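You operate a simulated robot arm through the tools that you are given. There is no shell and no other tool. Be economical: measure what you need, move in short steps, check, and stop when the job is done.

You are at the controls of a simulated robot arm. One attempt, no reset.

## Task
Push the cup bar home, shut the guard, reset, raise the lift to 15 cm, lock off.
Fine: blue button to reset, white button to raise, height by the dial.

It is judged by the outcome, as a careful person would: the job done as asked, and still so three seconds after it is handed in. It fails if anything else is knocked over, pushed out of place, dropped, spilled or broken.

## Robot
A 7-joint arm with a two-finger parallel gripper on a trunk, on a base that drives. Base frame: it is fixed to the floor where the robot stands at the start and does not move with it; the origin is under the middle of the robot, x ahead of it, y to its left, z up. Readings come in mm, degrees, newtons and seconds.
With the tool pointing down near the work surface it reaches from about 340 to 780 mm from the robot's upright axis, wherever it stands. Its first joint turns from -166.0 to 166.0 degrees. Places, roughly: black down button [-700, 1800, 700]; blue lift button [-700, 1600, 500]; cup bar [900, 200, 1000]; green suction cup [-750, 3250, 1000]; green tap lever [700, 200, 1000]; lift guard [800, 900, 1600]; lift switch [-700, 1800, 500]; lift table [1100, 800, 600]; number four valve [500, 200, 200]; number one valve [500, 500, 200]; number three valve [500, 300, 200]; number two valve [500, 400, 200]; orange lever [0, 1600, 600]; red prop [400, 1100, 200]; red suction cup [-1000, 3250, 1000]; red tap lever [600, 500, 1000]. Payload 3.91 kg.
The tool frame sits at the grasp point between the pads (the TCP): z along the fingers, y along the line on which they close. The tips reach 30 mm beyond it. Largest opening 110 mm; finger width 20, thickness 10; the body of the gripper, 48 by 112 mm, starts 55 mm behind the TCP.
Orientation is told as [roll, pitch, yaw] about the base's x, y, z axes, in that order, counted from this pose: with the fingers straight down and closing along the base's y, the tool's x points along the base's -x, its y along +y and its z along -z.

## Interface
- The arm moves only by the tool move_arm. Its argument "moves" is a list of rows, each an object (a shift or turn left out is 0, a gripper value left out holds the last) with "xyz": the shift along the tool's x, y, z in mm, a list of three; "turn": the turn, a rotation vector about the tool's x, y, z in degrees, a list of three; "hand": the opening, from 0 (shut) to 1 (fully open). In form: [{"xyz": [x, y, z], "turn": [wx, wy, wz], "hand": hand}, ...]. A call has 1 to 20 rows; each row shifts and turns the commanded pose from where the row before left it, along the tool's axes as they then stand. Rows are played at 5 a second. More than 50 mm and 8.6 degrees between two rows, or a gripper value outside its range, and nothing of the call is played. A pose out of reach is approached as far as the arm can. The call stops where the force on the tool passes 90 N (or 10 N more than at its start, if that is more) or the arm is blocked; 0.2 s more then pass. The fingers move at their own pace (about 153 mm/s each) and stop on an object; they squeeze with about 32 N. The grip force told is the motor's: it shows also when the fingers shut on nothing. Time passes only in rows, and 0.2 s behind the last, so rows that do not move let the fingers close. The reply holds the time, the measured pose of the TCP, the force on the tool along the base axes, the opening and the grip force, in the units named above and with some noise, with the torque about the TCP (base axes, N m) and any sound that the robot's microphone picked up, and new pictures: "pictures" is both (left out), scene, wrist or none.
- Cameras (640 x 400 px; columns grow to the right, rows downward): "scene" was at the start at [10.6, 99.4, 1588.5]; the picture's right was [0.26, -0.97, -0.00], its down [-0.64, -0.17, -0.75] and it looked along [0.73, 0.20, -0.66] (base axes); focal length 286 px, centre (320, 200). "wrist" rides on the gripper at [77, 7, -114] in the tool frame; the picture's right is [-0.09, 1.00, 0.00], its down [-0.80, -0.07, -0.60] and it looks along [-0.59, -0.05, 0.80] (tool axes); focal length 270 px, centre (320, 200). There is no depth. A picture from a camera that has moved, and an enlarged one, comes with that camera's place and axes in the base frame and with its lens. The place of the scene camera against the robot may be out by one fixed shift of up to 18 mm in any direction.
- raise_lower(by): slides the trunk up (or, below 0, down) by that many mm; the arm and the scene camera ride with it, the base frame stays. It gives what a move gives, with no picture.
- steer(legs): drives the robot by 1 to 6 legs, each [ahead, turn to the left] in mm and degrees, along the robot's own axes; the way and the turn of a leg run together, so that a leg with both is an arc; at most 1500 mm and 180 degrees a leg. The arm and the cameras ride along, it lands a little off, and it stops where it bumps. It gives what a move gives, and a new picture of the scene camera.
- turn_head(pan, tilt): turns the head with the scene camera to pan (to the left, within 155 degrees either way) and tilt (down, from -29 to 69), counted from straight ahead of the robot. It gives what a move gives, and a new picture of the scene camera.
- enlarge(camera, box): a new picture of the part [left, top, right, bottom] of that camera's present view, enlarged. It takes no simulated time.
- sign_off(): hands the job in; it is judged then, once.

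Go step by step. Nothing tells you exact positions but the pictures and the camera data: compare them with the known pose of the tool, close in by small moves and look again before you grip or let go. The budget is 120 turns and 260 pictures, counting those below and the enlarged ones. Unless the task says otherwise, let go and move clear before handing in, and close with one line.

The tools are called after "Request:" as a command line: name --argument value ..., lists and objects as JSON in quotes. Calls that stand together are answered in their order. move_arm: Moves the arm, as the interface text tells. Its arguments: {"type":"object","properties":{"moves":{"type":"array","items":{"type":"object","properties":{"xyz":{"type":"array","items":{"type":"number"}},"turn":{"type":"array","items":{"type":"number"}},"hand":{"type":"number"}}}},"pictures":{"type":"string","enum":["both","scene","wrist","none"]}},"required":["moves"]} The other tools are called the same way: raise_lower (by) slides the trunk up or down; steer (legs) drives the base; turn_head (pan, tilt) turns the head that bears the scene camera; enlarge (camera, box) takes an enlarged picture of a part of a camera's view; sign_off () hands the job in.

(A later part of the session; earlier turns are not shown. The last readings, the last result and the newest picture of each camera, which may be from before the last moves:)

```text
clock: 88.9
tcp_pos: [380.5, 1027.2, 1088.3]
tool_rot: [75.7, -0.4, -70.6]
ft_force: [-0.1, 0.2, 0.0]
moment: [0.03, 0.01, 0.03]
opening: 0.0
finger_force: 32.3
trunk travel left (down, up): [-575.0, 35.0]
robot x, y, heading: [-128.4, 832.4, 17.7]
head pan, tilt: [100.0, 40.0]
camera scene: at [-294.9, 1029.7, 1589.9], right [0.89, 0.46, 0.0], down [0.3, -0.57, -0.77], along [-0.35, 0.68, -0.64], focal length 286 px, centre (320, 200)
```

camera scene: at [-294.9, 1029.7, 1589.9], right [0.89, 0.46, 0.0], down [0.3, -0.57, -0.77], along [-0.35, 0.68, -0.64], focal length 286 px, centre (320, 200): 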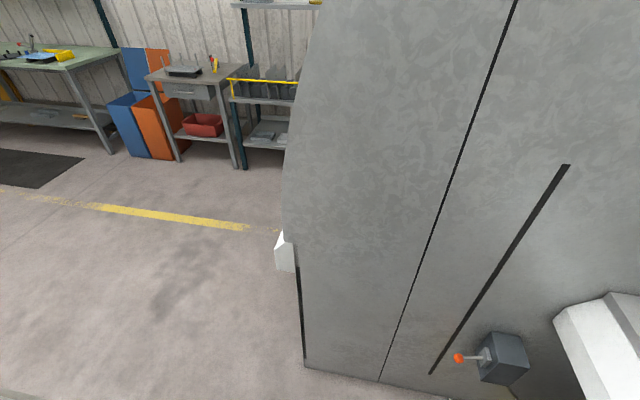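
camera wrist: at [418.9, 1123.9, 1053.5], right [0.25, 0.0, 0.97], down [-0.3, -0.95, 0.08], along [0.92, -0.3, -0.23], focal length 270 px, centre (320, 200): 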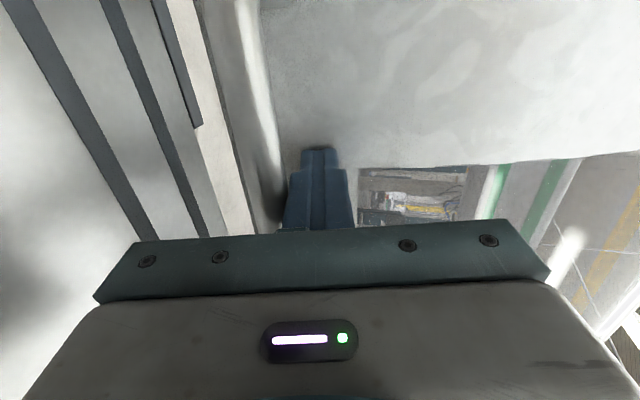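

I drive round to the front of the left cabinet where the lift controls are.

Request:
steer --legs '[[0, 138], [1350, 0]]'

Request:
turn_head --pan -110 --tilt 45

```text
clock: 101.4
tcp_pos: [-1874.9, 1615.0, 1088.7]
tool_rot: [75.6, -0.5, 66.4]
ft_force: [1.0, -0.4, 0.4]
moment: [0.01, -0.03, 0.02]
opening: 0.0
finger_force: 31.9
trunk travel left (down, up): [-575.0, 35.0]
robot x, y, heading: [-1364.4, 1413.5, 154.8]
head pan, tilt: [100.0, 40.0]
camera scene: at [-1391.3, 1167.8, 1589.9], right [-0.96, 0.27, 0.0], down [0.17, 0.62, -0.77], along [-0.2, -0.74, -0.64], focal length 286 px, centre (320, 200)
```

scene: 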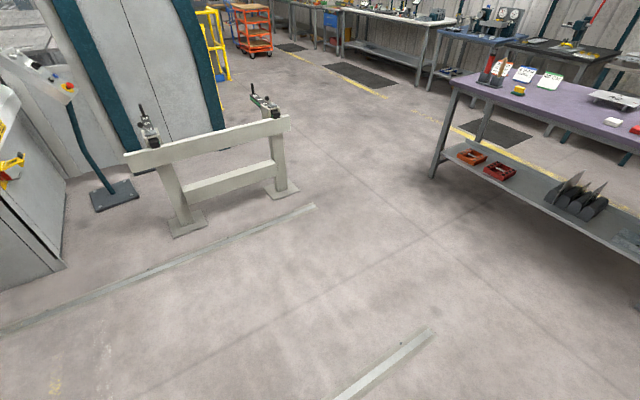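

```text
clock: 104.4
tcp_pos: [-1873.7, 1615.4, 1089.6]
tool_rot: [75.6, -0.4, 66.4]
ft_force: [-1.1, 0.1, -0.1]
moment: [0.02, -0.03, -0.02]
opening: 0.0
finger_force: 32.1
trunk travel left (down, up): [-575.0, 35.0]
robot x, y, heading: [-1365.5, 1414.7, 154.6]
head pan, tilt: [-110.0, 45.0]
camera scene: at [-1310.6, 1306.7, 1582.7], right [0.7, -0.71, 0.0], down [-0.5, -0.5, -0.71], along [0.5, 0.5, -0.71], focal length 286 px, centre (320, 200)
```

scene: 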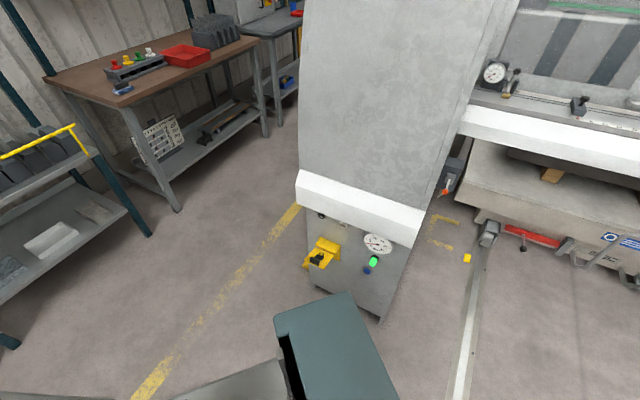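

There's the lift panel: dial, yellow switch and buttons. I enlarge it.

Request:
enlarge --camera "scene" --box '[290, 190, 430, 320]'

Request:
steer --legs '[[0, -138]]'

Request:
turn_head --pan 0 --tilt 50

```text
3.08 times, centred on (360, 255) of scene
camera zoom: at [-1310.6, 1306.7, 1582.7], right [0.7, -0.71, 0.0], down [-0.5, -0.5, -0.71], along [0.5, 0.5, -0.71], focal length 881 px, centre (197, 31)
```

zoom: 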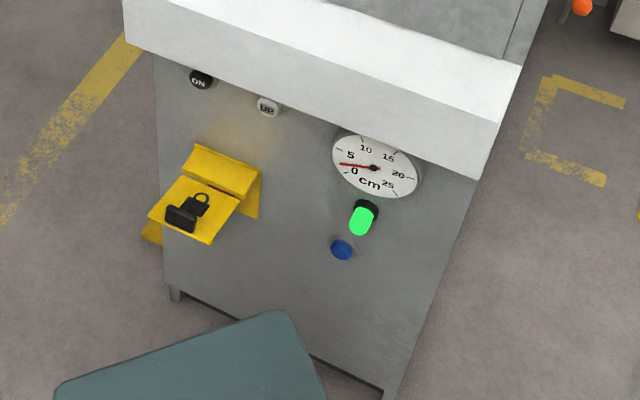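

```text
clock: 110.5
tcp_pos: [-851.4, 1602.2, 1089.8]
tool_rot: [75.6, -0.3, -71.5]
ft_force: [-0.3, -0.1, 0.1]
moment: [0.01, 0.03, 0.01]
opening: 0.0
finger_force: 32.8
trunk travel left (down, up): [-575.0, 35.0]
robot x, y, heading: [-1366.0, 1411.2, 16.6]
head pan, tilt: [-110.0, 45.0]
camera scene: at [-1494.0, 1458.8, 1582.7], right [-1.0, 0.06, 0.0], down [0.04, 0.71, -0.71], along [-0.04, -0.71, -0.71], focal length 286 px, centre (320, 200)
```

scene: 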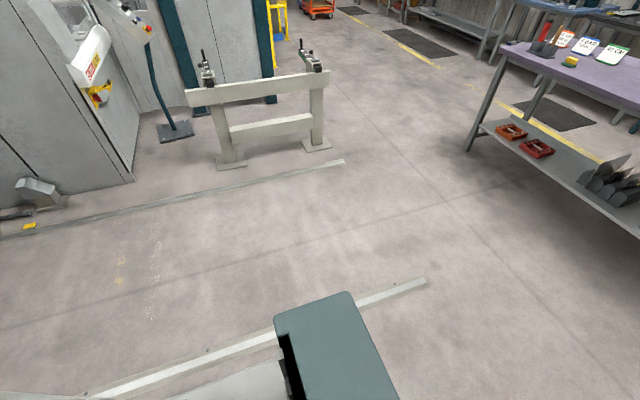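

```text
clock: 112.4
tcp_pos: [-852.2, 1602.1, 1089.2]
tool_rot: [75.6, -0.3, -71.7]
ft_force: [0.5, 0.7, 0.4]
moment: [-0.02, -0.03, 0.02]
opening: 0.0
finger_force: 32.5
trunk travel left (down, up): [-575.0, 35.0]
robot x, y, heading: [-1365.4, 1412.3, 16.6]
head pan, tilt: [0.0, 50.0]
camera scene: at [-1415.4, 1562.0, 1575.8], right [0.29, -0.96, 0.0], down [-0.73, -0.22, -0.64], along [0.62, 0.18, -0.77], focal length 286 px, centre (320, 200)
```

scene: 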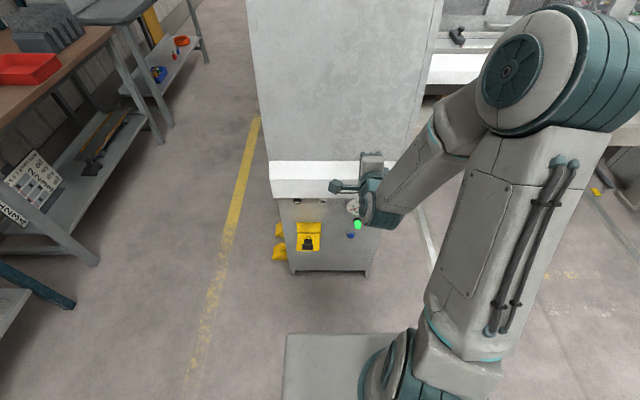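

The panel shows DN (black), UP (white), a dial in cm (now about 2), a green lamp, blue button and a yellow flap isolator with padlock symbol. I lower the trunk so that arm and camera face it.

Request:
raise_lower --by -480

Request:
turn_head --pan 3 --tilt 32

```text
refused: -480 is not a number from -400 to 400
```

```text
clock: 113.2
tcp_pos: [-851.1, 1602.2, 1089.1]
tool_rot: [75.6, -0.4, -71.6]
ft_force: [-0.4, 0.0, 0.2]
moment: [0.02, -0.01, 0.02]
opening: 0.0
finger_force: 31.9
trunk travel left (down, up): [-575.0, 35.0]
robot x, y, heading: [-1365.5, 1414.1, 16.5]
head pan, tilt: [3.0, 32.0]
camera scene: at [-1404.8, 1570.1, 1602.1], right [0.34, -0.94, 0.0], down [-0.5, -0.18, -0.85], along [0.8, 0.28, -0.53], focal length 286 px, centre (320, 200)
```

scene: 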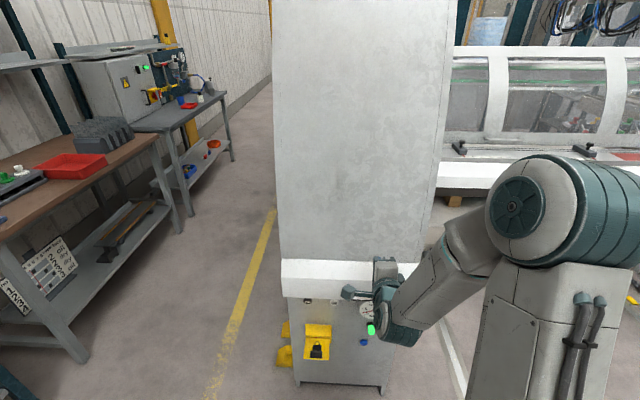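

Request:
raise_lower --by -400

Request:
turn_head --pan 8 --tilt 40

Request:
enlarge --camera "scene" --box '[220, 150, 440, 330]'

```text
clock: 117.1
tcp_pos: [-852.1, 1603.4, 689.6]
tool_rot: [75.7, -0.5, -71.6]
ft_force: [0.2, 0.0, -0.1]
moment: [-0.03, 0.0, -0.02]
opening: 0.2
finger_force: 32.0
trunk travel left (down, up): [-175.0, 435.0]
robot x, y, heading: [-1364.7, 1412.4, 16.7]
head pan, tilt: [3.0, 32.0]
```

```text
clock: 117.8
tcp_pos: [-851.2, 1602.6, 689.6]
tool_rot: [75.7, -0.4, -71.5]
ft_force: [0.7, 0.2, -0.1]
moment: [-0.01, 0.01, 0.0]
opening: 0.3
finger_force: 31.9
trunk travel left (down, up): [-175.0, 435.0]
robot x, y, heading: [-1366.0, 1409.7, 16.7]
head pan, tilt: [8.0, 40.0]
camera scene: at [-1411.9, 1575.4, 1190.0], right [0.42, -0.91, 0.0], down [-0.58, -0.27, -0.77], along [0.7, 0.32, -0.64], focal length 286 px, centre (320, 200)
```

scene: 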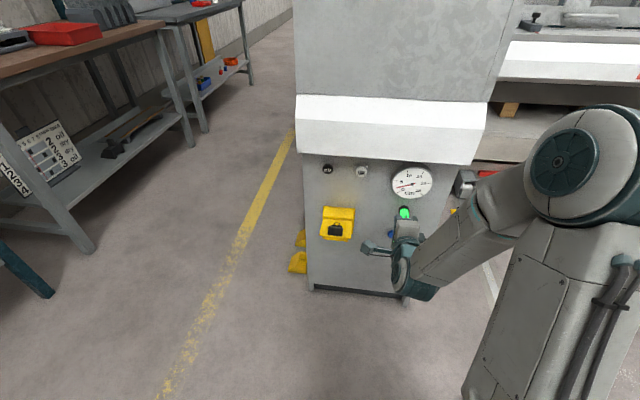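

```text
2.22 times, centred on (330, 240) of scene
camera zoom: at [-1411.9, 1575.4, 1190.0], right [0.42, -0.91, 0.0], down [-0.58, -0.27, -0.77], along [0.7, 0.32, -0.64], focal length 637 px, centre (298, 111)
```

zoom: 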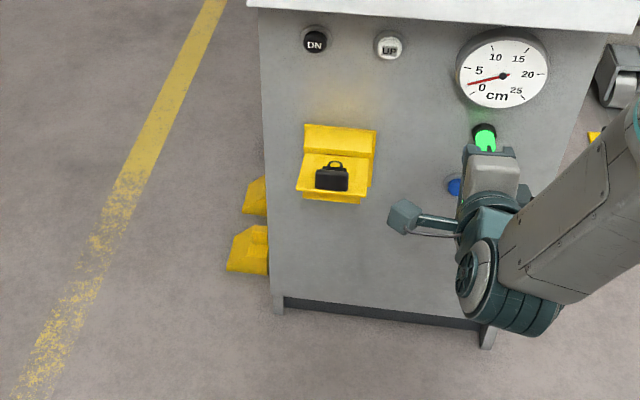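

I level the hand and draw it back to survey the panel with the wrist camera.

Request:
move_arm --moves '[{"turn": [-7.2, 0, 0]}, {"turn": [-7.2, 0, 0]}, {"xyz": [15, 0, -40]}, {"xyz": [15, 0, -40]}, {"xyz": [15, 0, -40]}]' --pictures "both"

Request:
enlarge --camera "scene" --box '[280, 140, 460, 310]'

```text
clock: 119.0
tcp_pos: [-894.7, 1662.6, 668.7]
tool_rot: [90.0, -0.4, -71.6]
ft_force: [0.7, -0.3, -0.4]
moment: [-0.03, -0.02, -0.03]
opening: 0.0
finger_force: 32.0
out of reach, approached as far as the arm can: row 3, 4, 5
trunk travel left (down, up): [-175.0, 435.0]
robot x, y, heading: [-1364.3, 1412.9, 16.6]
head pan, tilt: [8.0, 40.0]
camera scene: at [-1412.0, 1575.2, 1190.0], right [0.42, -0.91, 0.0], down [-0.58, -0.27, -0.77], along [0.7, 0.32, -0.64], focal length 286 px, centre (320, 200)
camera wrist: at [-1028.7, 1699.3, 674.9], right [0.02, -0.08, 1.0], down [-0.31, -0.95, -0.07], along [0.95, -0.31, -0.05], focal length 270 px, centre (320, 200)
```

scene: 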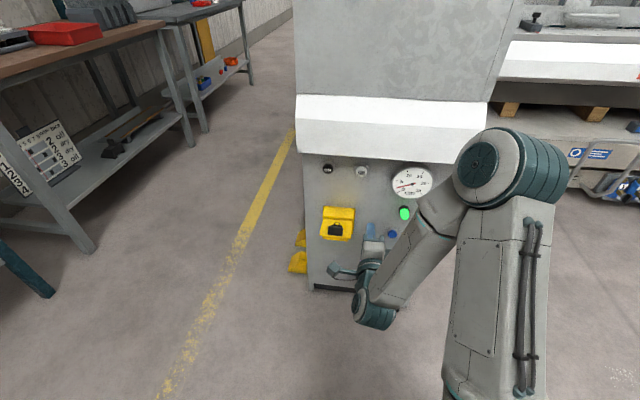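
wrist: 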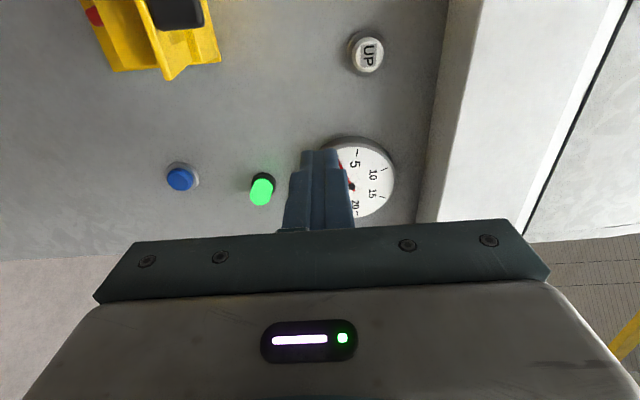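

```text
2.35 times, centred on (370, 225) of scene
camera zoom: at [-1412.0, 1575.2, 1190.0], right [0.42, -0.91, 0.0], down [-0.58, -0.27, -0.77], along [0.7, 0.32, -0.64], focal length 674 px, centre (202, 141)
```

zoom: 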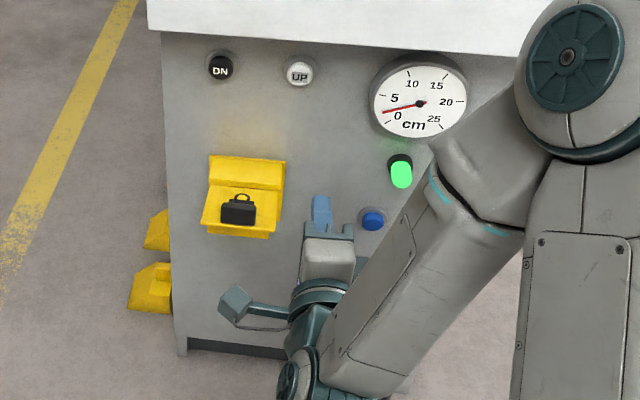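

I shift the hand left to see the yellow switch unit up close.

Request:
move_arm --moves '[{"xyz": [45, -10, 0]}, {"xyz": [45, -10, 0]}, {"xyz": [45, -10, 0]}, {"xyz": [20, 0, 0]}]' --pictures "wrist"

Request:
enlarge --camera "wrist" --box '[60, 0, 420, 240]'

```text
clock: 120.0
tcp_pos: [-944.7, 1808.7, 637.8]
tool_rot: [90.1, -0.4, -71.6]
ft_force: [0.3, 0.2, 0.1]
moment: [-0.03, 0.01, 0.05]
opening: 0.0
finger_force: 32.0
trunk travel left (down, up): [-175.0, 435.0]
robot x, y, heading: [-1365.3, 1414.8, 16.5]
head pan, tilt: [8.0, 40.0]
camera wrist: at [-1079.0, 1844.9, 645.0], right [0.03, -0.08, 1.0], down [-0.31, -0.95, -0.07], along [0.95, -0.31, -0.05], focal length 270 px, centre (320, 200)
```

wrist: 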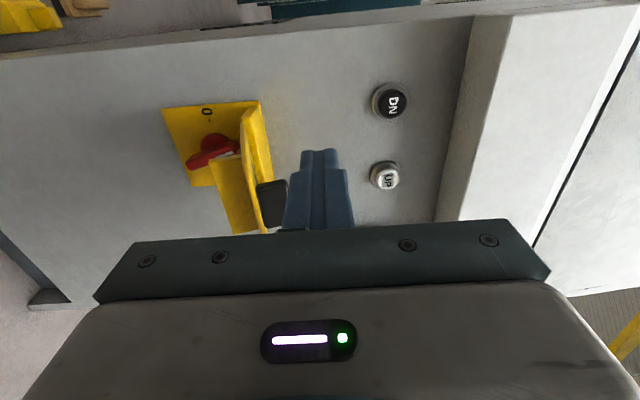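

```text
1.67 times, centred on (240, 120) of wrist
camera zoom: at [-1079.0, 1844.9, 645.0], right [0.03, -0.08, 1.0], down [-0.31, -0.95, -0.07], along [0.95, -0.31, -0.05], focal length 450 px, centre (453, 333)
```

zoom: 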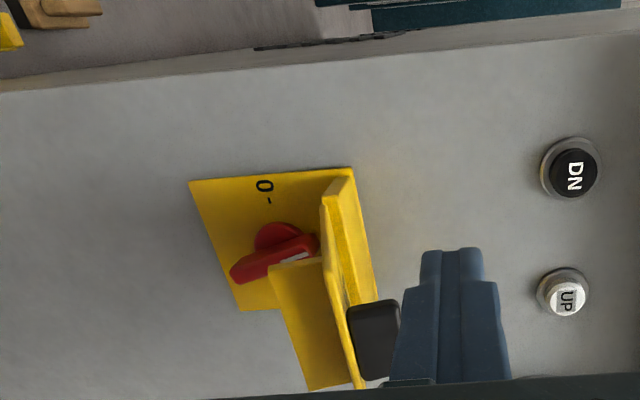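

The isolator has a red knob with a "0" mark on its left, under a raised yellow flap: lock-off means knob to 0 and flap down. First the blue reset button at about (-693, 1632, 480); I move the closed fingertips in front of it.

Request:
move_arm --moves '[{"xyz": [-48.8, 0, 0]}, {"xyz": [-48.8, 0, 0]}, {"xyz": [-48.8, 0, 0]}, {"xyz": [-48.8, 0, 0]}, {"xyz": [-48.8, 0, 0]}, {"xyz": [0, -39.5, 0]}, {"xyz": [0, -39.5, 0]}, {"xyz": [0, -39.5, 0]}, {"xyz": [0, -39.5, 0]}, {"xyz": [0, 0, 40]}, {"xyz": [0, 0, 40]}]' --pictures "both"

```text
clock: 122.3
tcp_pos: [-785.6, 1605.0, 476.3]
tool_rot: [90.1, -0.4, -71.7]
ft_force: [0.5, -0.2, -0.5]
moment: [-0.03, -0.02, 0.01]
opening: 0.0
finger_force: 32.1
out of reach, approached as far as the arm can: row 4, 5
trunk travel left (down, up): [-175.0, 435.0]
robot x, y, heading: [-1366.6, 1414.7, 16.6]
head pan, tilt: [8.0, 40.0]
camera scene: at [-1412.0, 1575.4, 1189.9], right [0.42, -0.91, 0.0], down [-0.58, -0.27, -0.77], along [0.7, 0.32, -0.64], focal length 286 px, centre (320, 200)
camera wrist: at [-920.8, 1642.2, 483.3], right [0.03, -0.08, 1.0], down [-0.31, -0.95, -0.06], along [0.95, -0.31, -0.05], focal length 270 px, centre (320, 200)
```

scene: 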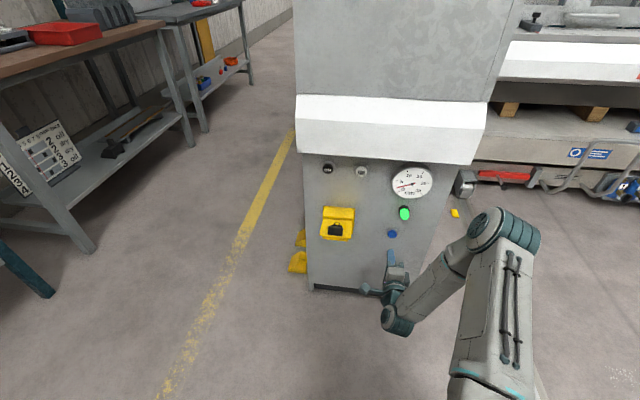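
wrist: 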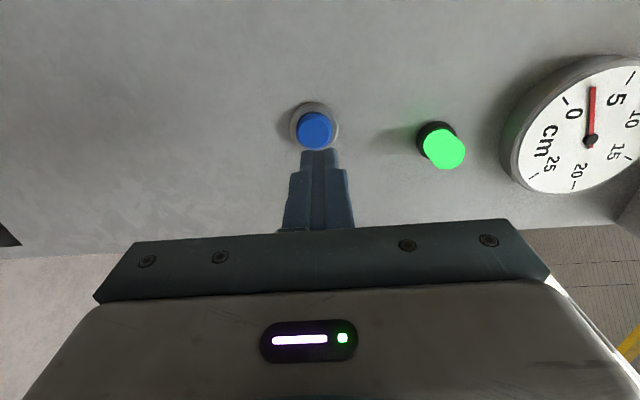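

Aligned with the blue button. I advance and press.

Request:
move_arm --moves '[{"xyz": [-4, -2, 30]}, {"xyz": [0, 0, 12]}, {"xyz": [0, 0, 6]}, {"xyz": [0, 0, 6]}, {"xyz": [0, 0, 6]}]' --pictures "wrist"

```text
clock: 123.5
tcp_pos: [-724.4, 1619.7, 475.0]
tool_rot: [90.0, -0.5, -71.6]
ft_force: [-0.7, 0.1, -0.3]
moment: [0.0, 0.01, -0.04]
opening: 0.1
finger_force: 31.7
trunk travel left (down, up): [-175.0, 435.0]
robot x, y, heading: [-1364.9, 1412.7, 16.8]
head pan, tilt: [8.0, 40.0]
camera wrist: at [-859.6, 1656.5, 482.0], right [0.03, -0.08, 1.0], down [-0.31, -0.95, -0.06], along [0.95, -0.31, -0.05], focal length 270 px, centre (320, 200)
```

wrist: 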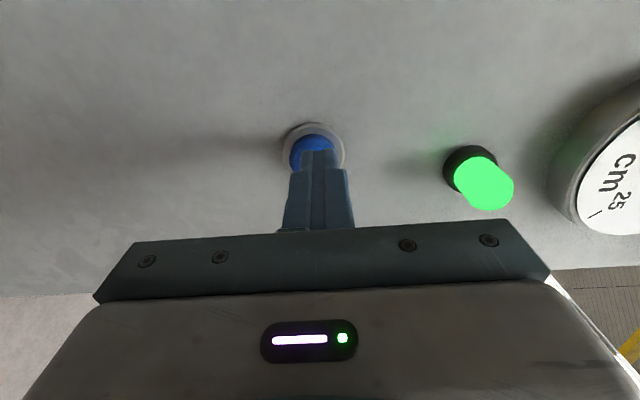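

Request:
move_arm --moves '[{"xyz": [3, 0, 5]}, {"xyz": [0, 0, 5]}, {"xyz": [0, 0, 4]}, {"xyz": [0, 0, 4]}]' --pictures "both"

```text
clock: 124.5
tcp_pos: [-708.8, 1627.8, 476.4]
tool_rot: [89.9, -0.3, -71.7]
ft_force: [-2.8, -1.5, -1.3]
moment: [-0.01, 0.05, -0.05]
opening: 0.0
finger_force: 31.9
trunk travel left (down, up): [-175.0, 435.0]
robot x, y, heading: [-1362.9, 1412.0, 16.7]
head pan, tilt: [8.0, 40.0]
heard: click
camera scene: at [-1411.9, 1575.4, 1189.9], right [0.42, -0.91, 0.0], down [-0.58, -0.27, -0.77], along [0.7, 0.32, -0.64], focal length 286 px, centre (320, 200)
camera wrist: at [-843.9, 1664.7, 483.4], right [0.03, -0.08, 1.0], down [-0.31, -0.95, -0.06], along [0.95, -0.31, -0.05], focal length 270 px, centre (320, 200)
```

scene: 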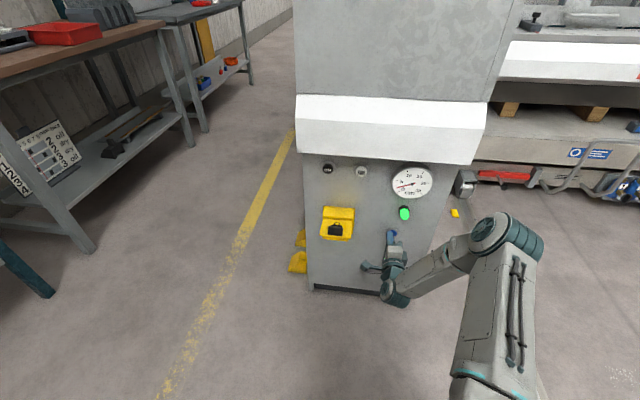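
wrist: 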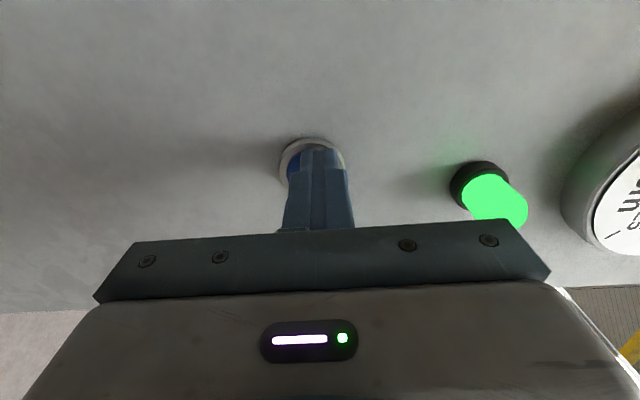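

The reset clicked and the lamp is green. I back out, go up and over to the white UP button.

Request:
move_arm --moves '[{"xyz": [0, 0, -30]}, {"xyz": [0, 0, -40]}, {"xyz": [0, 0, -40]}, {"xyz": [0, 48, 0]}, {"xyz": [0, 48, 0]}, {"xyz": [0, 48, 0]}, {"xyz": [0, 48, 0]}, {"xyz": [0, 46, 0]}, {"xyz": [43, 0, 0]}, {"xyz": [43, 0, 0]}, {"xyz": [43, 0, 0]}]' --pictures "both"

```text
clock: 127.0
tcp_pos: [-854.9, 1716.8, 713.9]
tool_rot: [90.0, -0.3, -71.6]
ft_force: [-0.2, -0.8, 1.5]
moment: [-0.01, -0.04, 0.04]
opening: 0.0
finger_force: 31.6
trunk travel left (down, up): [-175.0, 435.0]
robot x, y, heading: [-1363.9, 1411.1, 16.5]
head pan, tilt: [8.0, 40.0]
camera scene: at [-1412.0, 1575.0, 1190.0], right [0.42, -0.91, 0.0], down [-0.58, -0.27, -0.77], along [0.7, 0.32, -0.64], focal length 286 px, centre (320, 200)
camera wrist: at [-990.1, 1753.2, 720.5], right [0.03, -0.08, 1.0], down [-0.31, -0.95, -0.07], along [0.95, -0.31, -0.05], focal length 270 px, centre (320, 200)
```

scene: 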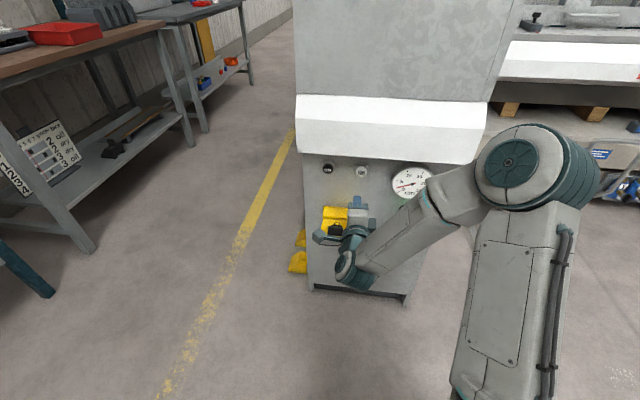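
wrist: 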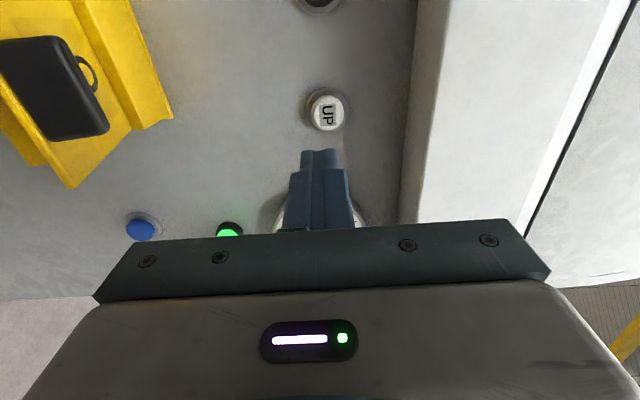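

Aligned; approach UP to just short of contact and check that the dial remains visible.

Request:
move_arm --moves '[{"xyz": [-1, 4, 40]}, {"xyz": [-1, 0, 35]}, {"xyz": [0, 0, 15]}]' --pictures "both"

Request:
enlarge --camera "scene" --box '[340, 140, 460, 220]'

```text
clock: 127.8
tcp_pos: [-769.4, 1743.6, 716.7]
tool_rot: [90.1, -0.4, -71.5]
ft_force: [0.3, 0.1, 0.5]
moment: [-0.03, 0.0, 0.02]
opening: 0.2
finger_force: 32.0
trunk travel left (down, up): [-175.0, 435.0]
robot x, y, heading: [-1364.2, 1407.1, 16.5]
head pan, tilt: [8.0, 40.0]
camera scene: at [-1412.0, 1575.4, 1189.9], right [0.42, -0.91, 0.0], down [-0.58, -0.27, -0.77], along [0.7, 0.32, -0.64], focal length 286 px, centre (320, 200)
camera wrist: at [-902.9, 1779.8, 724.0], right [0.03, -0.08, 1.0], down [-0.31, -0.95, -0.06], along [0.95, -0.31, -0.05], focal length 270 px, centre (320, 200)
```

scene: 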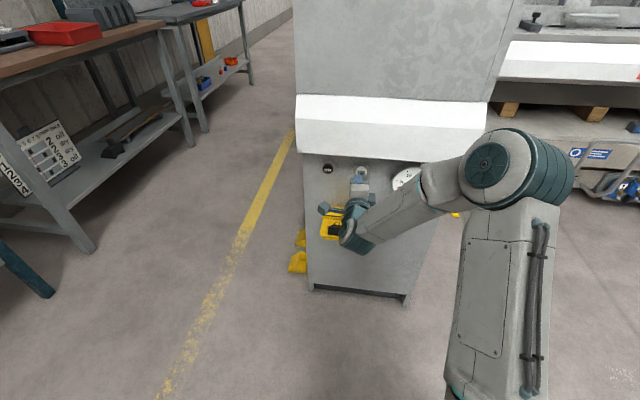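
wrist: 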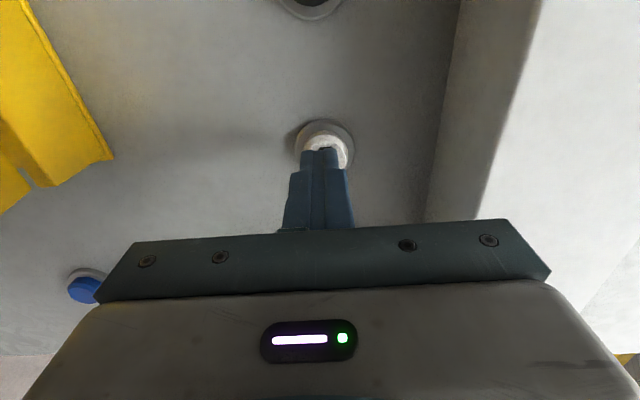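

```text
5.00 times, centred on (400, 180) of scene
camera zoom: at [-1412.0, 1575.4, 1189.9], right [0.42, -0.91, 0.0], down [-0.58, -0.27, -0.77], along [0.7, 0.32, -0.64], focal length 1432 px, centre (-80, 300)
```

zoom: 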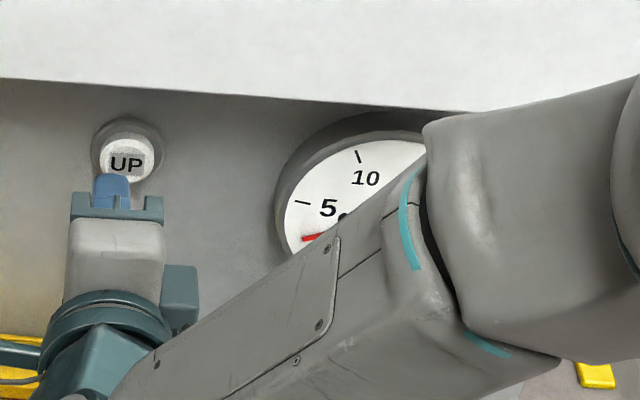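

The elbow hides the dial's 15 mark. I'll back off and roll the hand so the wrist camera sits below, where it should see both the button and the dial.

Request:
move_arm --moves '[{"xyz": [0, 0, -30]}, {"turn": [0, 0, -8.2]}, {"turn": [0, 0, -8.2]}, {"turn": [0, 0, -8.2]}, {"turn": [0, 0, -8.2]}, {"turn": [0, 0, -8.2]}, {"turn": [0, 0, -8.2]}, {"turn": [0, 0, -8.2]}, {"turn": [0, 0, -8.2]}, {"turn": [0, 0, -8.2]}, {"turn": [0, 0, -8.2]}, {"turn": [0, 0, -8]}]' --pictures "both"

```text
clock: 130.3
tcp_pos: [-797.4, 1733.6, 717.6]
tool_rot: [-90.6, -89.6, 109.0]
ft_force: [-0.4, -0.5, -0.9]
moment: [0.0, -0.02, -0.01]
opening: 0.0
finger_force: 32.2
trunk travel left (down, up): [-175.0, 435.0]
robot x, y, heading: [-1366.0, 1413.8, 16.4]
head pan, tilt: [8.0, 40.0]
camera scene: at [-1411.9, 1575.5, 1189.9], right [0.42, -0.91, 0.0], down [-0.58, -0.27, -0.77], along [0.7, 0.32, -0.64], focal length 286 px, centre (320, 200)
camera wrist: at [-909.3, 1703.5, 641.0], right [-0.31, 0.95, 0.08], down [-0.54, -0.25, 0.8], along [0.78, 0.21, 0.59], focal length 270 px, centre (320, 200)
```

scene: 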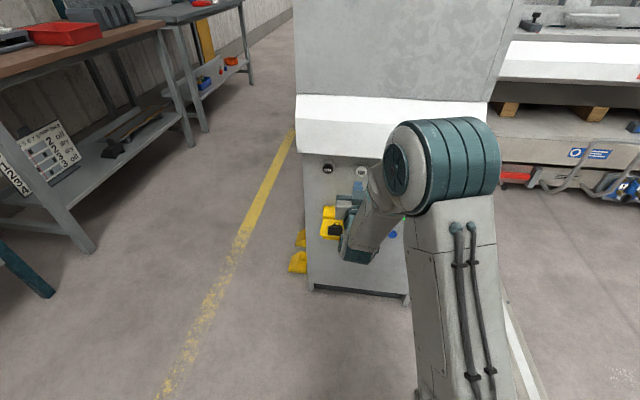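
wrist: 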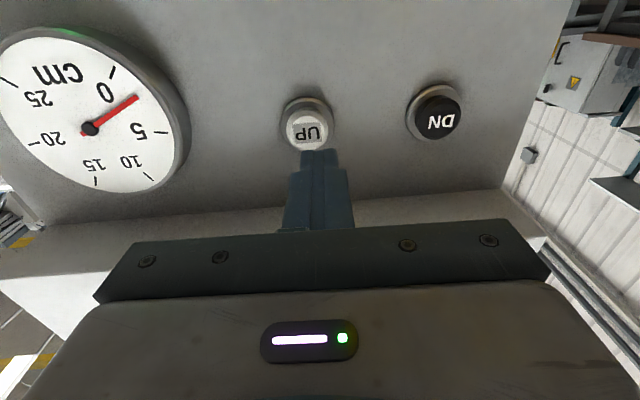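

Now the wrist view shows UP and the dial (about 2.5 cm). I correct 6 mm right and down, and advance to press.

Request:
move_arm --moves '[{"xyz": [5, -6, 25]}, {"xyz": [0, 0, 15]}, {"xyz": [0, 0, 6]}]' --pictures "wrist"

```text
clock: 131.2
tcp_pos: [-750.9, 1743.1, 711.9]
tool_rot: [-85.2, -89.6, 103.6]
ft_force: [-0.4, -0.2, 1.6]
moment: [0.01, -0.02, -0.01]
opening: 0.1
finger_force: 32.4
trunk travel left (down, up): [-175.0, 435.0]
robot x, y, heading: [-1363.8, 1413.6, 16.6]
head pan, tilt: [8.0, 40.0]
camera wrist: at [-863.5, 1712.8, 635.5], right [-0.31, 0.95, 0.08], down [-0.54, -0.25, 0.8], along [0.78, 0.21, 0.59], focal length 270 px, centre (320, 200)
```

wrist: 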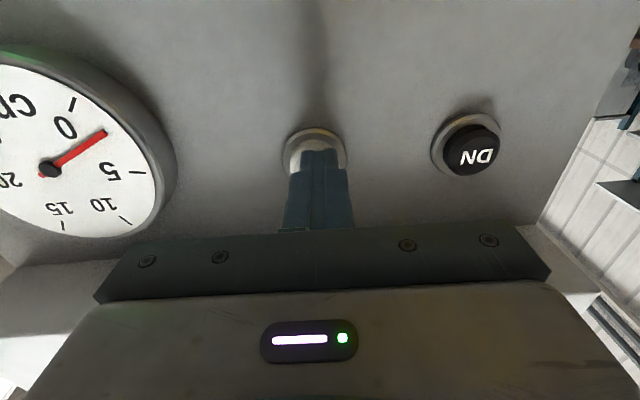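

Request:
move_arm --moves '[{"xyz": [0, 0, 5]}, {"xyz": [0, 0, 5]}, {"xyz": [0, 0, 4]}]' --pictures "wrist"

```text
clock: 131.9
tcp_pos: [-741.3, 1746.7, 712.0]
tool_rot: [-85.8, -89.5, 104.2]
ft_force: [-31.5, -15.9, 1.8]
moment: [0.07, -0.12, -0.25]
opening: 0.0
finger_force: 31.9
trunk travel left (down, up): [-175.0, 435.0]
robot x, y, heading: [-1367.2, 1410.6, 16.4]
head pan, tilt: [8.0, 40.0]
heard: click
camera wrist: at [-853.5, 1715.9, 635.6], right [-0.31, 0.95, 0.08], down [-0.54, -0.25, 0.8], along [0.78, 0.21, 0.59], focal length 270 px, centre (320, 200)
```

wrist: 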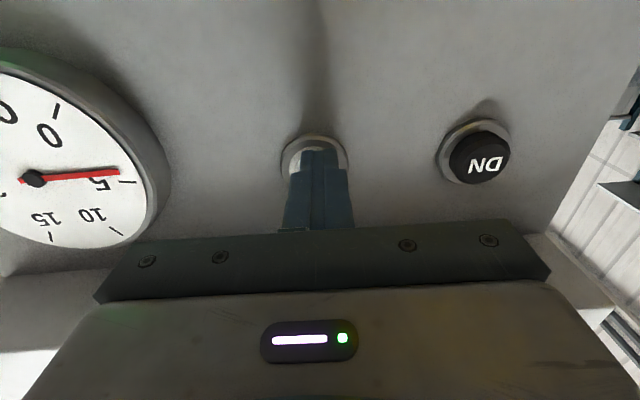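

The lift is rising (about 4.5 now). I hold briefly to gauge the rate.

Request:
move_arm --moves '[{}]' --pictures "wrist"

```text
clock: 132.3
tcp_pos: [-741.4, 1745.9, 712.0]
tool_rot: [-84.8, -89.6, 103.1]
ft_force: [-40.5, -20.5, -0.6]
moment: [-0.02, -0.02, -0.28]
opening: 0.1
finger_force: 32.3
trunk travel left (down, up): [-175.0, 435.0]
robot x, y, heading: [-1364.8, 1408.9, 16.7]
head pan, tilt: [8.0, 40.0]
camera wrist: at [-853.3, 1716.0, 635.6], right [-0.32, 0.95, 0.08], down [-0.54, -0.25, 0.8], along [0.78, 0.21, 0.59], focal length 270 px, centre (320, 200)
```

wrist: 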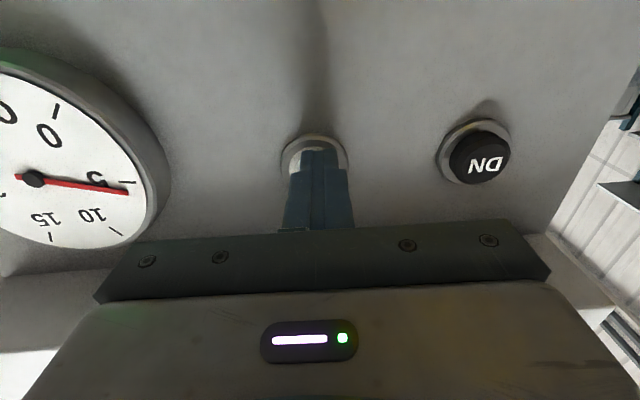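

Rate roughly 3 cm/s. I hold another ~1.6 s.

Request:
move_arm --moves '[{}, {}, {}, {}, {}, {}, {}]' --pictures "wrist"

```text
clock: 133.9
tcp_pos: [-740.4, 1745.8, 713.0]
tool_rot: [-84.9, -89.7, 103.3]
ft_force: [-43.7, -20.1, -4.0]
moment: [0.01, 0.04, -0.26]
opening: 0.0
finger_force: 32.4
trunk travel left (down, up): [-175.0, 435.0]
robot x, y, heading: [-1366.9, 1414.3, 16.7]
head pan, tilt: [8.0, 40.0]
camera wrist: at [-853.3, 1716.0, 635.6], right [-0.32, 0.95, 0.08], down [-0.54, -0.25, 0.8], along [0.78, 0.21, 0.59], focal length 270 px, centre (320, 200)
```

wrist: 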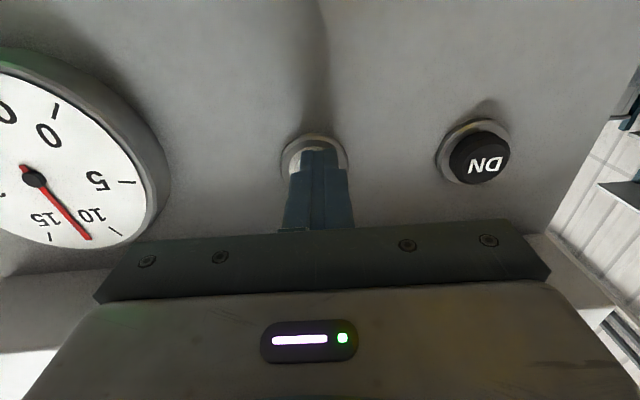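

Request:
enlarge --camera "wrist" --box '[0, 80, 180, 260]'

```text
2.22 times, centred on (90, 170) of wrist
camera zoom: at [-853.3, 1716.0, 635.6], right [-0.32, 0.95, 0.08], down [-0.54, -0.25, 0.8], along [0.78, 0.21, 0.59], focal length 601 px, centre (831, 267)
```

zoom: 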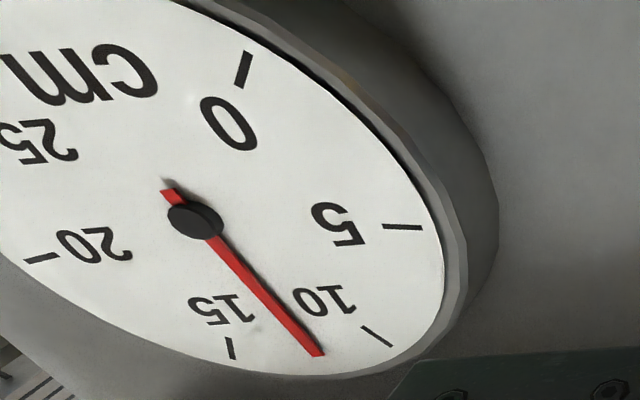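

About 11.9 cm. Holding 0.4 s more.

Request:
move_arm --moves '[{}]' --pictures "none"

Request:
enlarge --camera "wrist" --box '[0, 80, 180, 260]'

```text
clock: 134.3
tcp_pos: [-740.3, 1745.9, 712.7]
tool_rot: [-85.3, -89.6, 103.9]
ft_force: [-43.7, -18.3, -4.4]
moment: [-0.01, 0.05, -0.27]
opening: 0.0
finger_force: 32.4
trunk travel left (down, up): [-175.0, 435.0]
robot x, y, heading: [-1366.5, 1412.8, 16.6]
head pan, tilt: [8.0, 40.0]
```

```text
2.22 times, centred on (90, 170) of wrist
camera zoom: at [-853.3, 1716.0, 635.6], right [-0.32, 0.95, 0.08], down [-0.54, -0.25, 0.8], along [0.78, 0.21, 0.59], focal length 601 px, centre (831, 267)
```

zoom: 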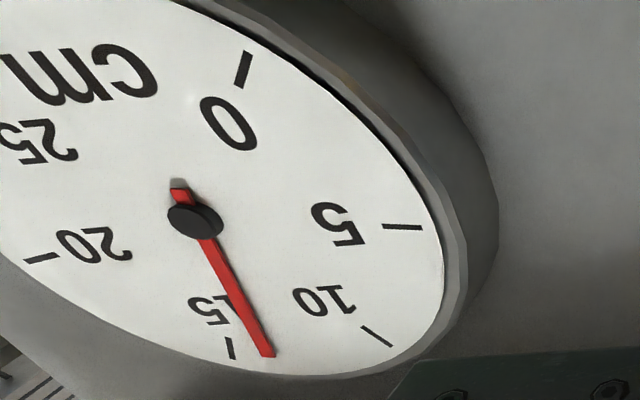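

About 13.6 cm. I release now and read the dial precisely.

Request:
move_arm --moves '[{"xyz": [0, 0, -30]}, {"xyz": [0, 0, -10]}]' --pictures "wrist"

Request:
enlarge --camera "wrist" --box '[0, 20, 200, 220]'

```text
clock: 134.9
tcp_pos: [-775.9, 1735.7, 711.9]
tool_rot: [-103.9, -89.6, 122.3]
ft_force: [0.1, 0.1, -0.5]
moment: [0.0, -0.03, -0.02]
opening: 0.1
finger_force: 31.9
trunk travel left (down, up): [-175.0, 435.0]
robot x, y, heading: [-1360.2, 1409.8, 16.4]
head pan, tilt: [8.0, 40.0]
camera wrist: at [-887.6, 1704.1, 635.4], right [-0.32, 0.95, 0.08], down [-0.54, -0.25, 0.8], along [0.78, 0.21, 0.59], focal length 270 px, centre (320, 200)
```

wrist: 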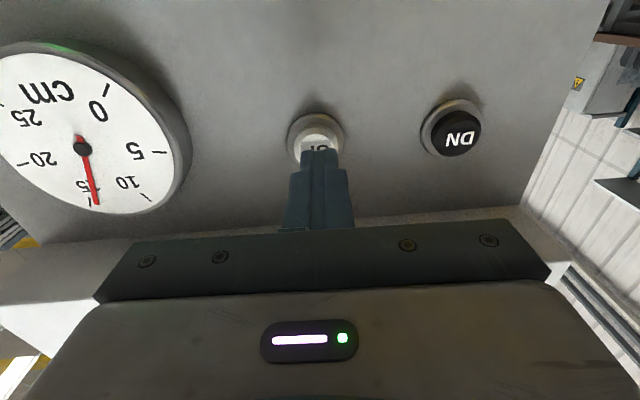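

```text
2.00 times, centred on (100, 120) of wrist
camera zoom: at [-887.6, 1704.1, 635.4], right [-0.32, 0.95, 0.08], down [-0.54, -0.25, 0.8], along [0.78, 0.21, 0.59], focal length 541 px, centre (760, 360)
```

zoom: 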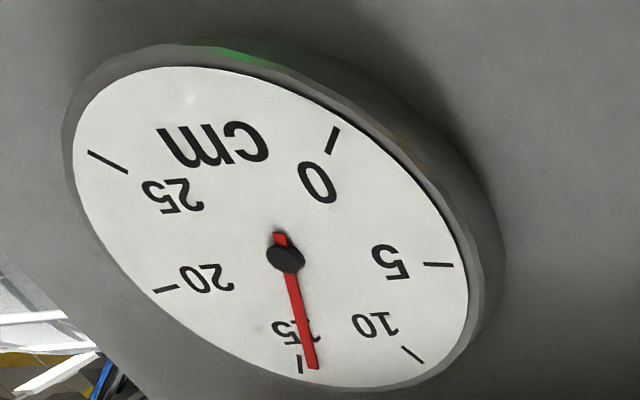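

It reads close to 15; I get a second view to measure accurately.

Request:
move_arm --moves '[{"xyz": [0, -30, -20]}, {"xyz": [0, -40, -20]}, {"xyz": [0, -40, 0]}]' --pictures "wrist"

Request:
enlarge --camera "wrist" --box '[140, 0, 400, 220]'

```text
clock: 135.8
tcp_pos: [-776.6, 1617.4, 713.5]
tool_rot: [-93.1, -89.6, 111.5]
ft_force: [-0.1, 0.7, 0.5]
moment: [0.05, 0.0, 0.03]
opening: 0.0
finger_force: 32.1
trunk travel left (down, up): [-175.0, 435.0]
robot x, y, heading: [-1360.6, 1414.0, 16.5]
head pan, tilt: [8.0, 40.0]
camera wrist: at [-890.1, 1586.3, 637.0], right [-0.32, 0.95, 0.08], down [-0.54, -0.25, 0.8], along [0.78, 0.21, 0.59], focal length 270 px, centre (320, 200)
```

wrist: 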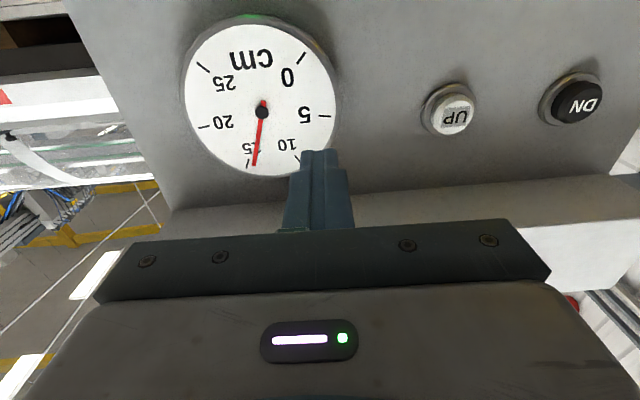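

```text
1.82 times, centred on (270, 110) of wrist
camera zoom: at [-890.1, 1586.3, 637.0], right [-0.32, 0.95, 0.08], down [-0.54, -0.25, 0.8], along [0.78, 0.21, 0.59], focal length 491 px, centre (411, 364)
```

zoom: 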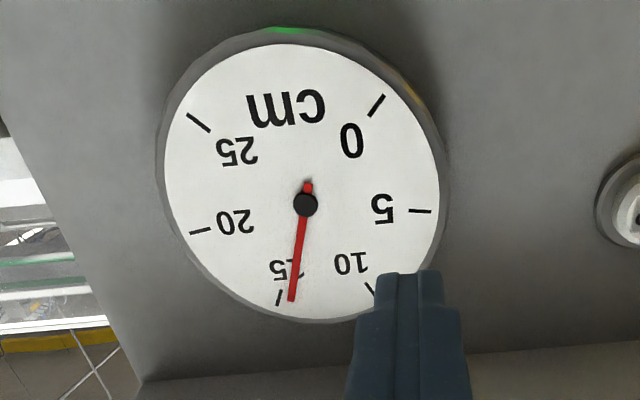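

It reads about 14.3. I return and give one short pulse (~0.15 s).

Request:
move_arm --moves '[{"xyz": [0, 40, 0]}, {"xyz": [0, 40, 20]}, {"xyz": [0, 30, 20]}, {"xyz": [0, 0, 20]}, {}, {"xyz": [0, 0, 5]}, {"xyz": [0, 0, 14]}, {"xyz": [0, 0, -25]}, {"xyz": [0, 0, -14]}, {"xyz": [0, -30, -20]}, {"xyz": [0, -40, -20]}, {"xyz": [0, -40, 0]}]' --pictures "none"

Request:
enlarge --camera "wrist" --box '[140, 0, 400, 220]'

```text
clock: 138.3
tcp_pos: [-781.1, 1618.1, 711.8]
tool_rot: [-88.8, -89.6, 107.2]
ft_force: [0.0, -0.1, 0.2]
moment: [0.05, -0.04, -0.03]
opening: 0.0
finger_force: 31.4
trunk travel left (down, up): [-175.0, 435.0]
robot x, y, heading: [-1359.9, 1413.2, 16.4]
head pan, tilt: [8.0, 40.0]
heard: click
```

```text
1.82 times, centred on (270, 110) of wrist
camera zoom: at [-893.4, 1587.9, 635.7], right [-0.32, 0.95, 0.08], down [-0.54, -0.25, 0.8], along [0.78, 0.21, 0.59], focal length 491 px, centre (411, 364)
```

zoom: 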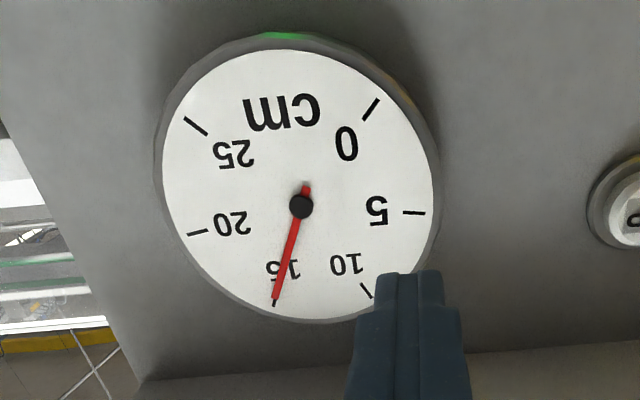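

The needle sits on 15. Now the isolator: I move the hand back, left and down to view the red knob from below the flap.

Request:
move_arm --moves '[{"xyz": [0, 0, -45]}, {"xyz": [0, 0, -45]}, {"xyz": [45, 0, -10]}, {"xyz": [45, 0, 0]}, {"xyz": [45, 0, 0]}, {"xyz": [45, 0, 0]}, {"xyz": [45, 0, 0]}, {"xyz": [45, 0, 0]}, {"xyz": [0, 45, 0]}, {"xyz": [0, 45, 0]}, {"xyz": [0, 45, 0]}, {"xyz": [0, 45, 0]}]' --pictures "both"

Request:
enlarge --camera "wrist" --box '[180, 0, 460, 230]'

```text
clock: 140.9
tcp_pos: [-916.4, 1760.3, 439.3]
tool_rot: [-85.4, -89.6, 103.8]
ft_force: [0.9, 0.5, 0.2]
moment: [0.02, -0.01, 0.04]
opening: 0.3
finger_force: 32.3
out of reach, approached as far as the arm can: row 2
trunk travel left (down, up): [-175.0, 435.0]
robot x, y, heading: [-1370.2, 1409.8, 16.8]
head pan, tilt: [8.0, 40.0]
camera scene: at [-1411.8, 1575.2, 1190.0], right [0.42, -0.91, 0.0], down [-0.58, -0.27, -0.77], along [0.7, 0.32, -0.64], focal length 286 px, centre (320, 200)
camera wrist: at [-1029.3, 1729.6, 363.0], right [-0.31, 0.95, 0.08], down [-0.54, -0.25, 0.8], along [0.78, 0.21, 0.59], focal length 270 px, centre (320, 200)
```

scene: 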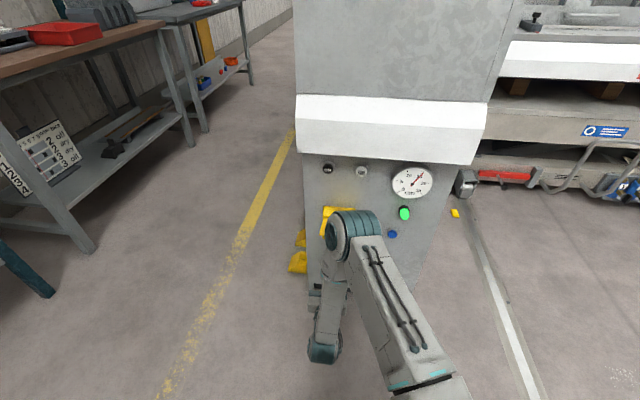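
wrist: 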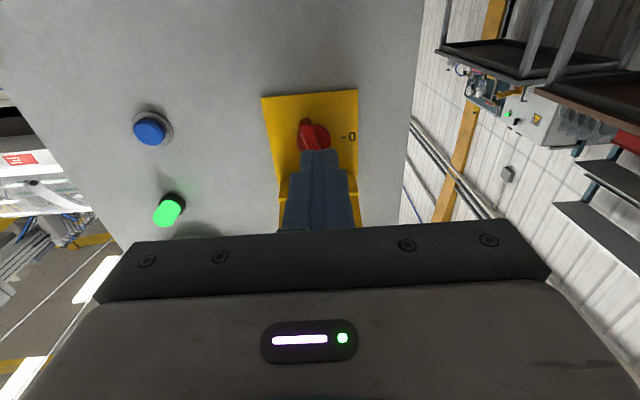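

```text
1.74 times, centred on (320, 115) of wrist
camera zoom: at [-1029.3, 1729.6, 363.0], right [-0.31, 0.95, 0.08], down [-0.54, -0.25, 0.8], along [0.78, 0.21, 0.59], focal length 470 px, centre (320, 348)
```

zoom: 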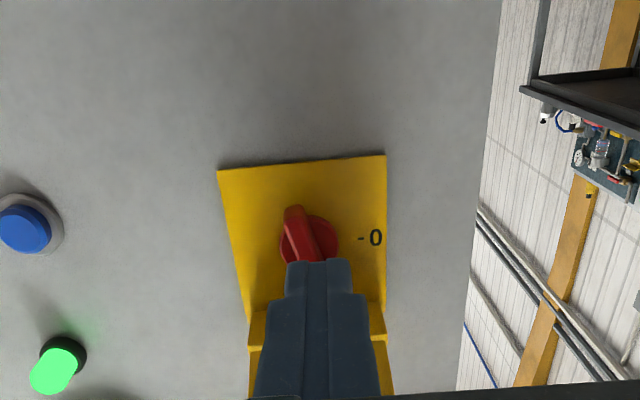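

The knob's pointer is up, with 0 to its left, so it must turn a quarter counter-clockwise. The flap overhead leaves no room to roll the hand, so I'll push the lower end of the knob's bar to the right with closed fingertips. I shift left for an unobstructed view.

Request:
move_arm --moves '[{"xyz": [0, 45, 0]}, {"xyz": [0, 5, 40]}]' --pictures "wrist"

Request:
enlarge --camera "wrist" --box '[140, 20, 360, 220]'

```text
clock: 141.6
tcp_pos: [-893.1, 1820.6, 440.5]
tool_rot: [-91.1, -89.7, 109.5]
ft_force: [-1.4, 0.1, 0.6]
moment: [-0.01, 0.0, -0.01]
opening: 0.0
finger_force: 31.9
trunk travel left (down, up): [-175.0, 435.0]
robot x, y, heading: [-1364.9, 1410.8, 16.5]
head pan, tilt: [8.0, 40.0]
camera wrist: at [-1005.0, 1789.4, 364.2], right [-0.31, 0.95, 0.08], down [-0.54, -0.25, 0.8], along [0.78, 0.21, 0.59], focal length 270 px, centre (320, 200)
```

wrist: 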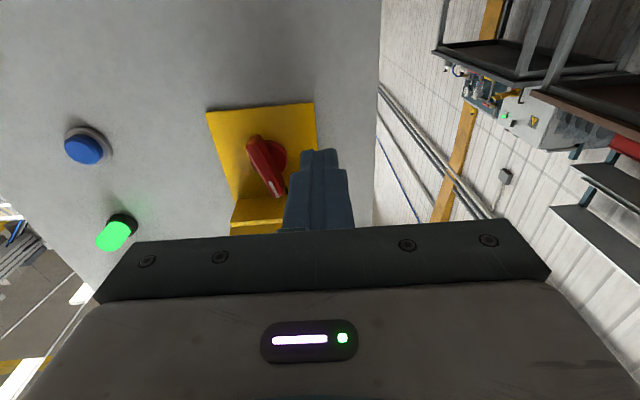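

```text
2.00 times, centred on (250, 120) of wrist
camera zoom: at [-1005.0, 1789.4, 364.2], right [-0.31, 0.95, 0.08], down [-0.54, -0.25, 0.8], along [0.78, 0.21, 0.59], focal length 541 px, centre (460, 360)
```

zoom: 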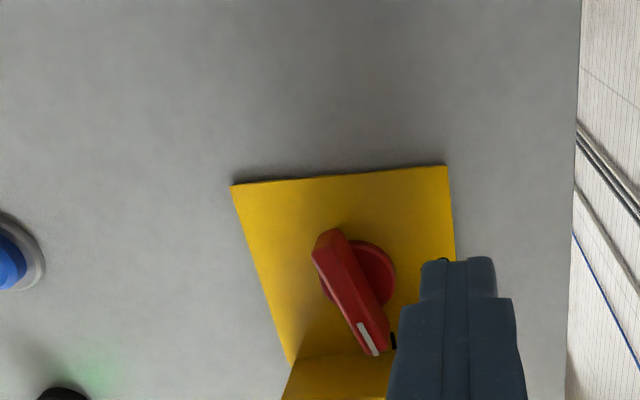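

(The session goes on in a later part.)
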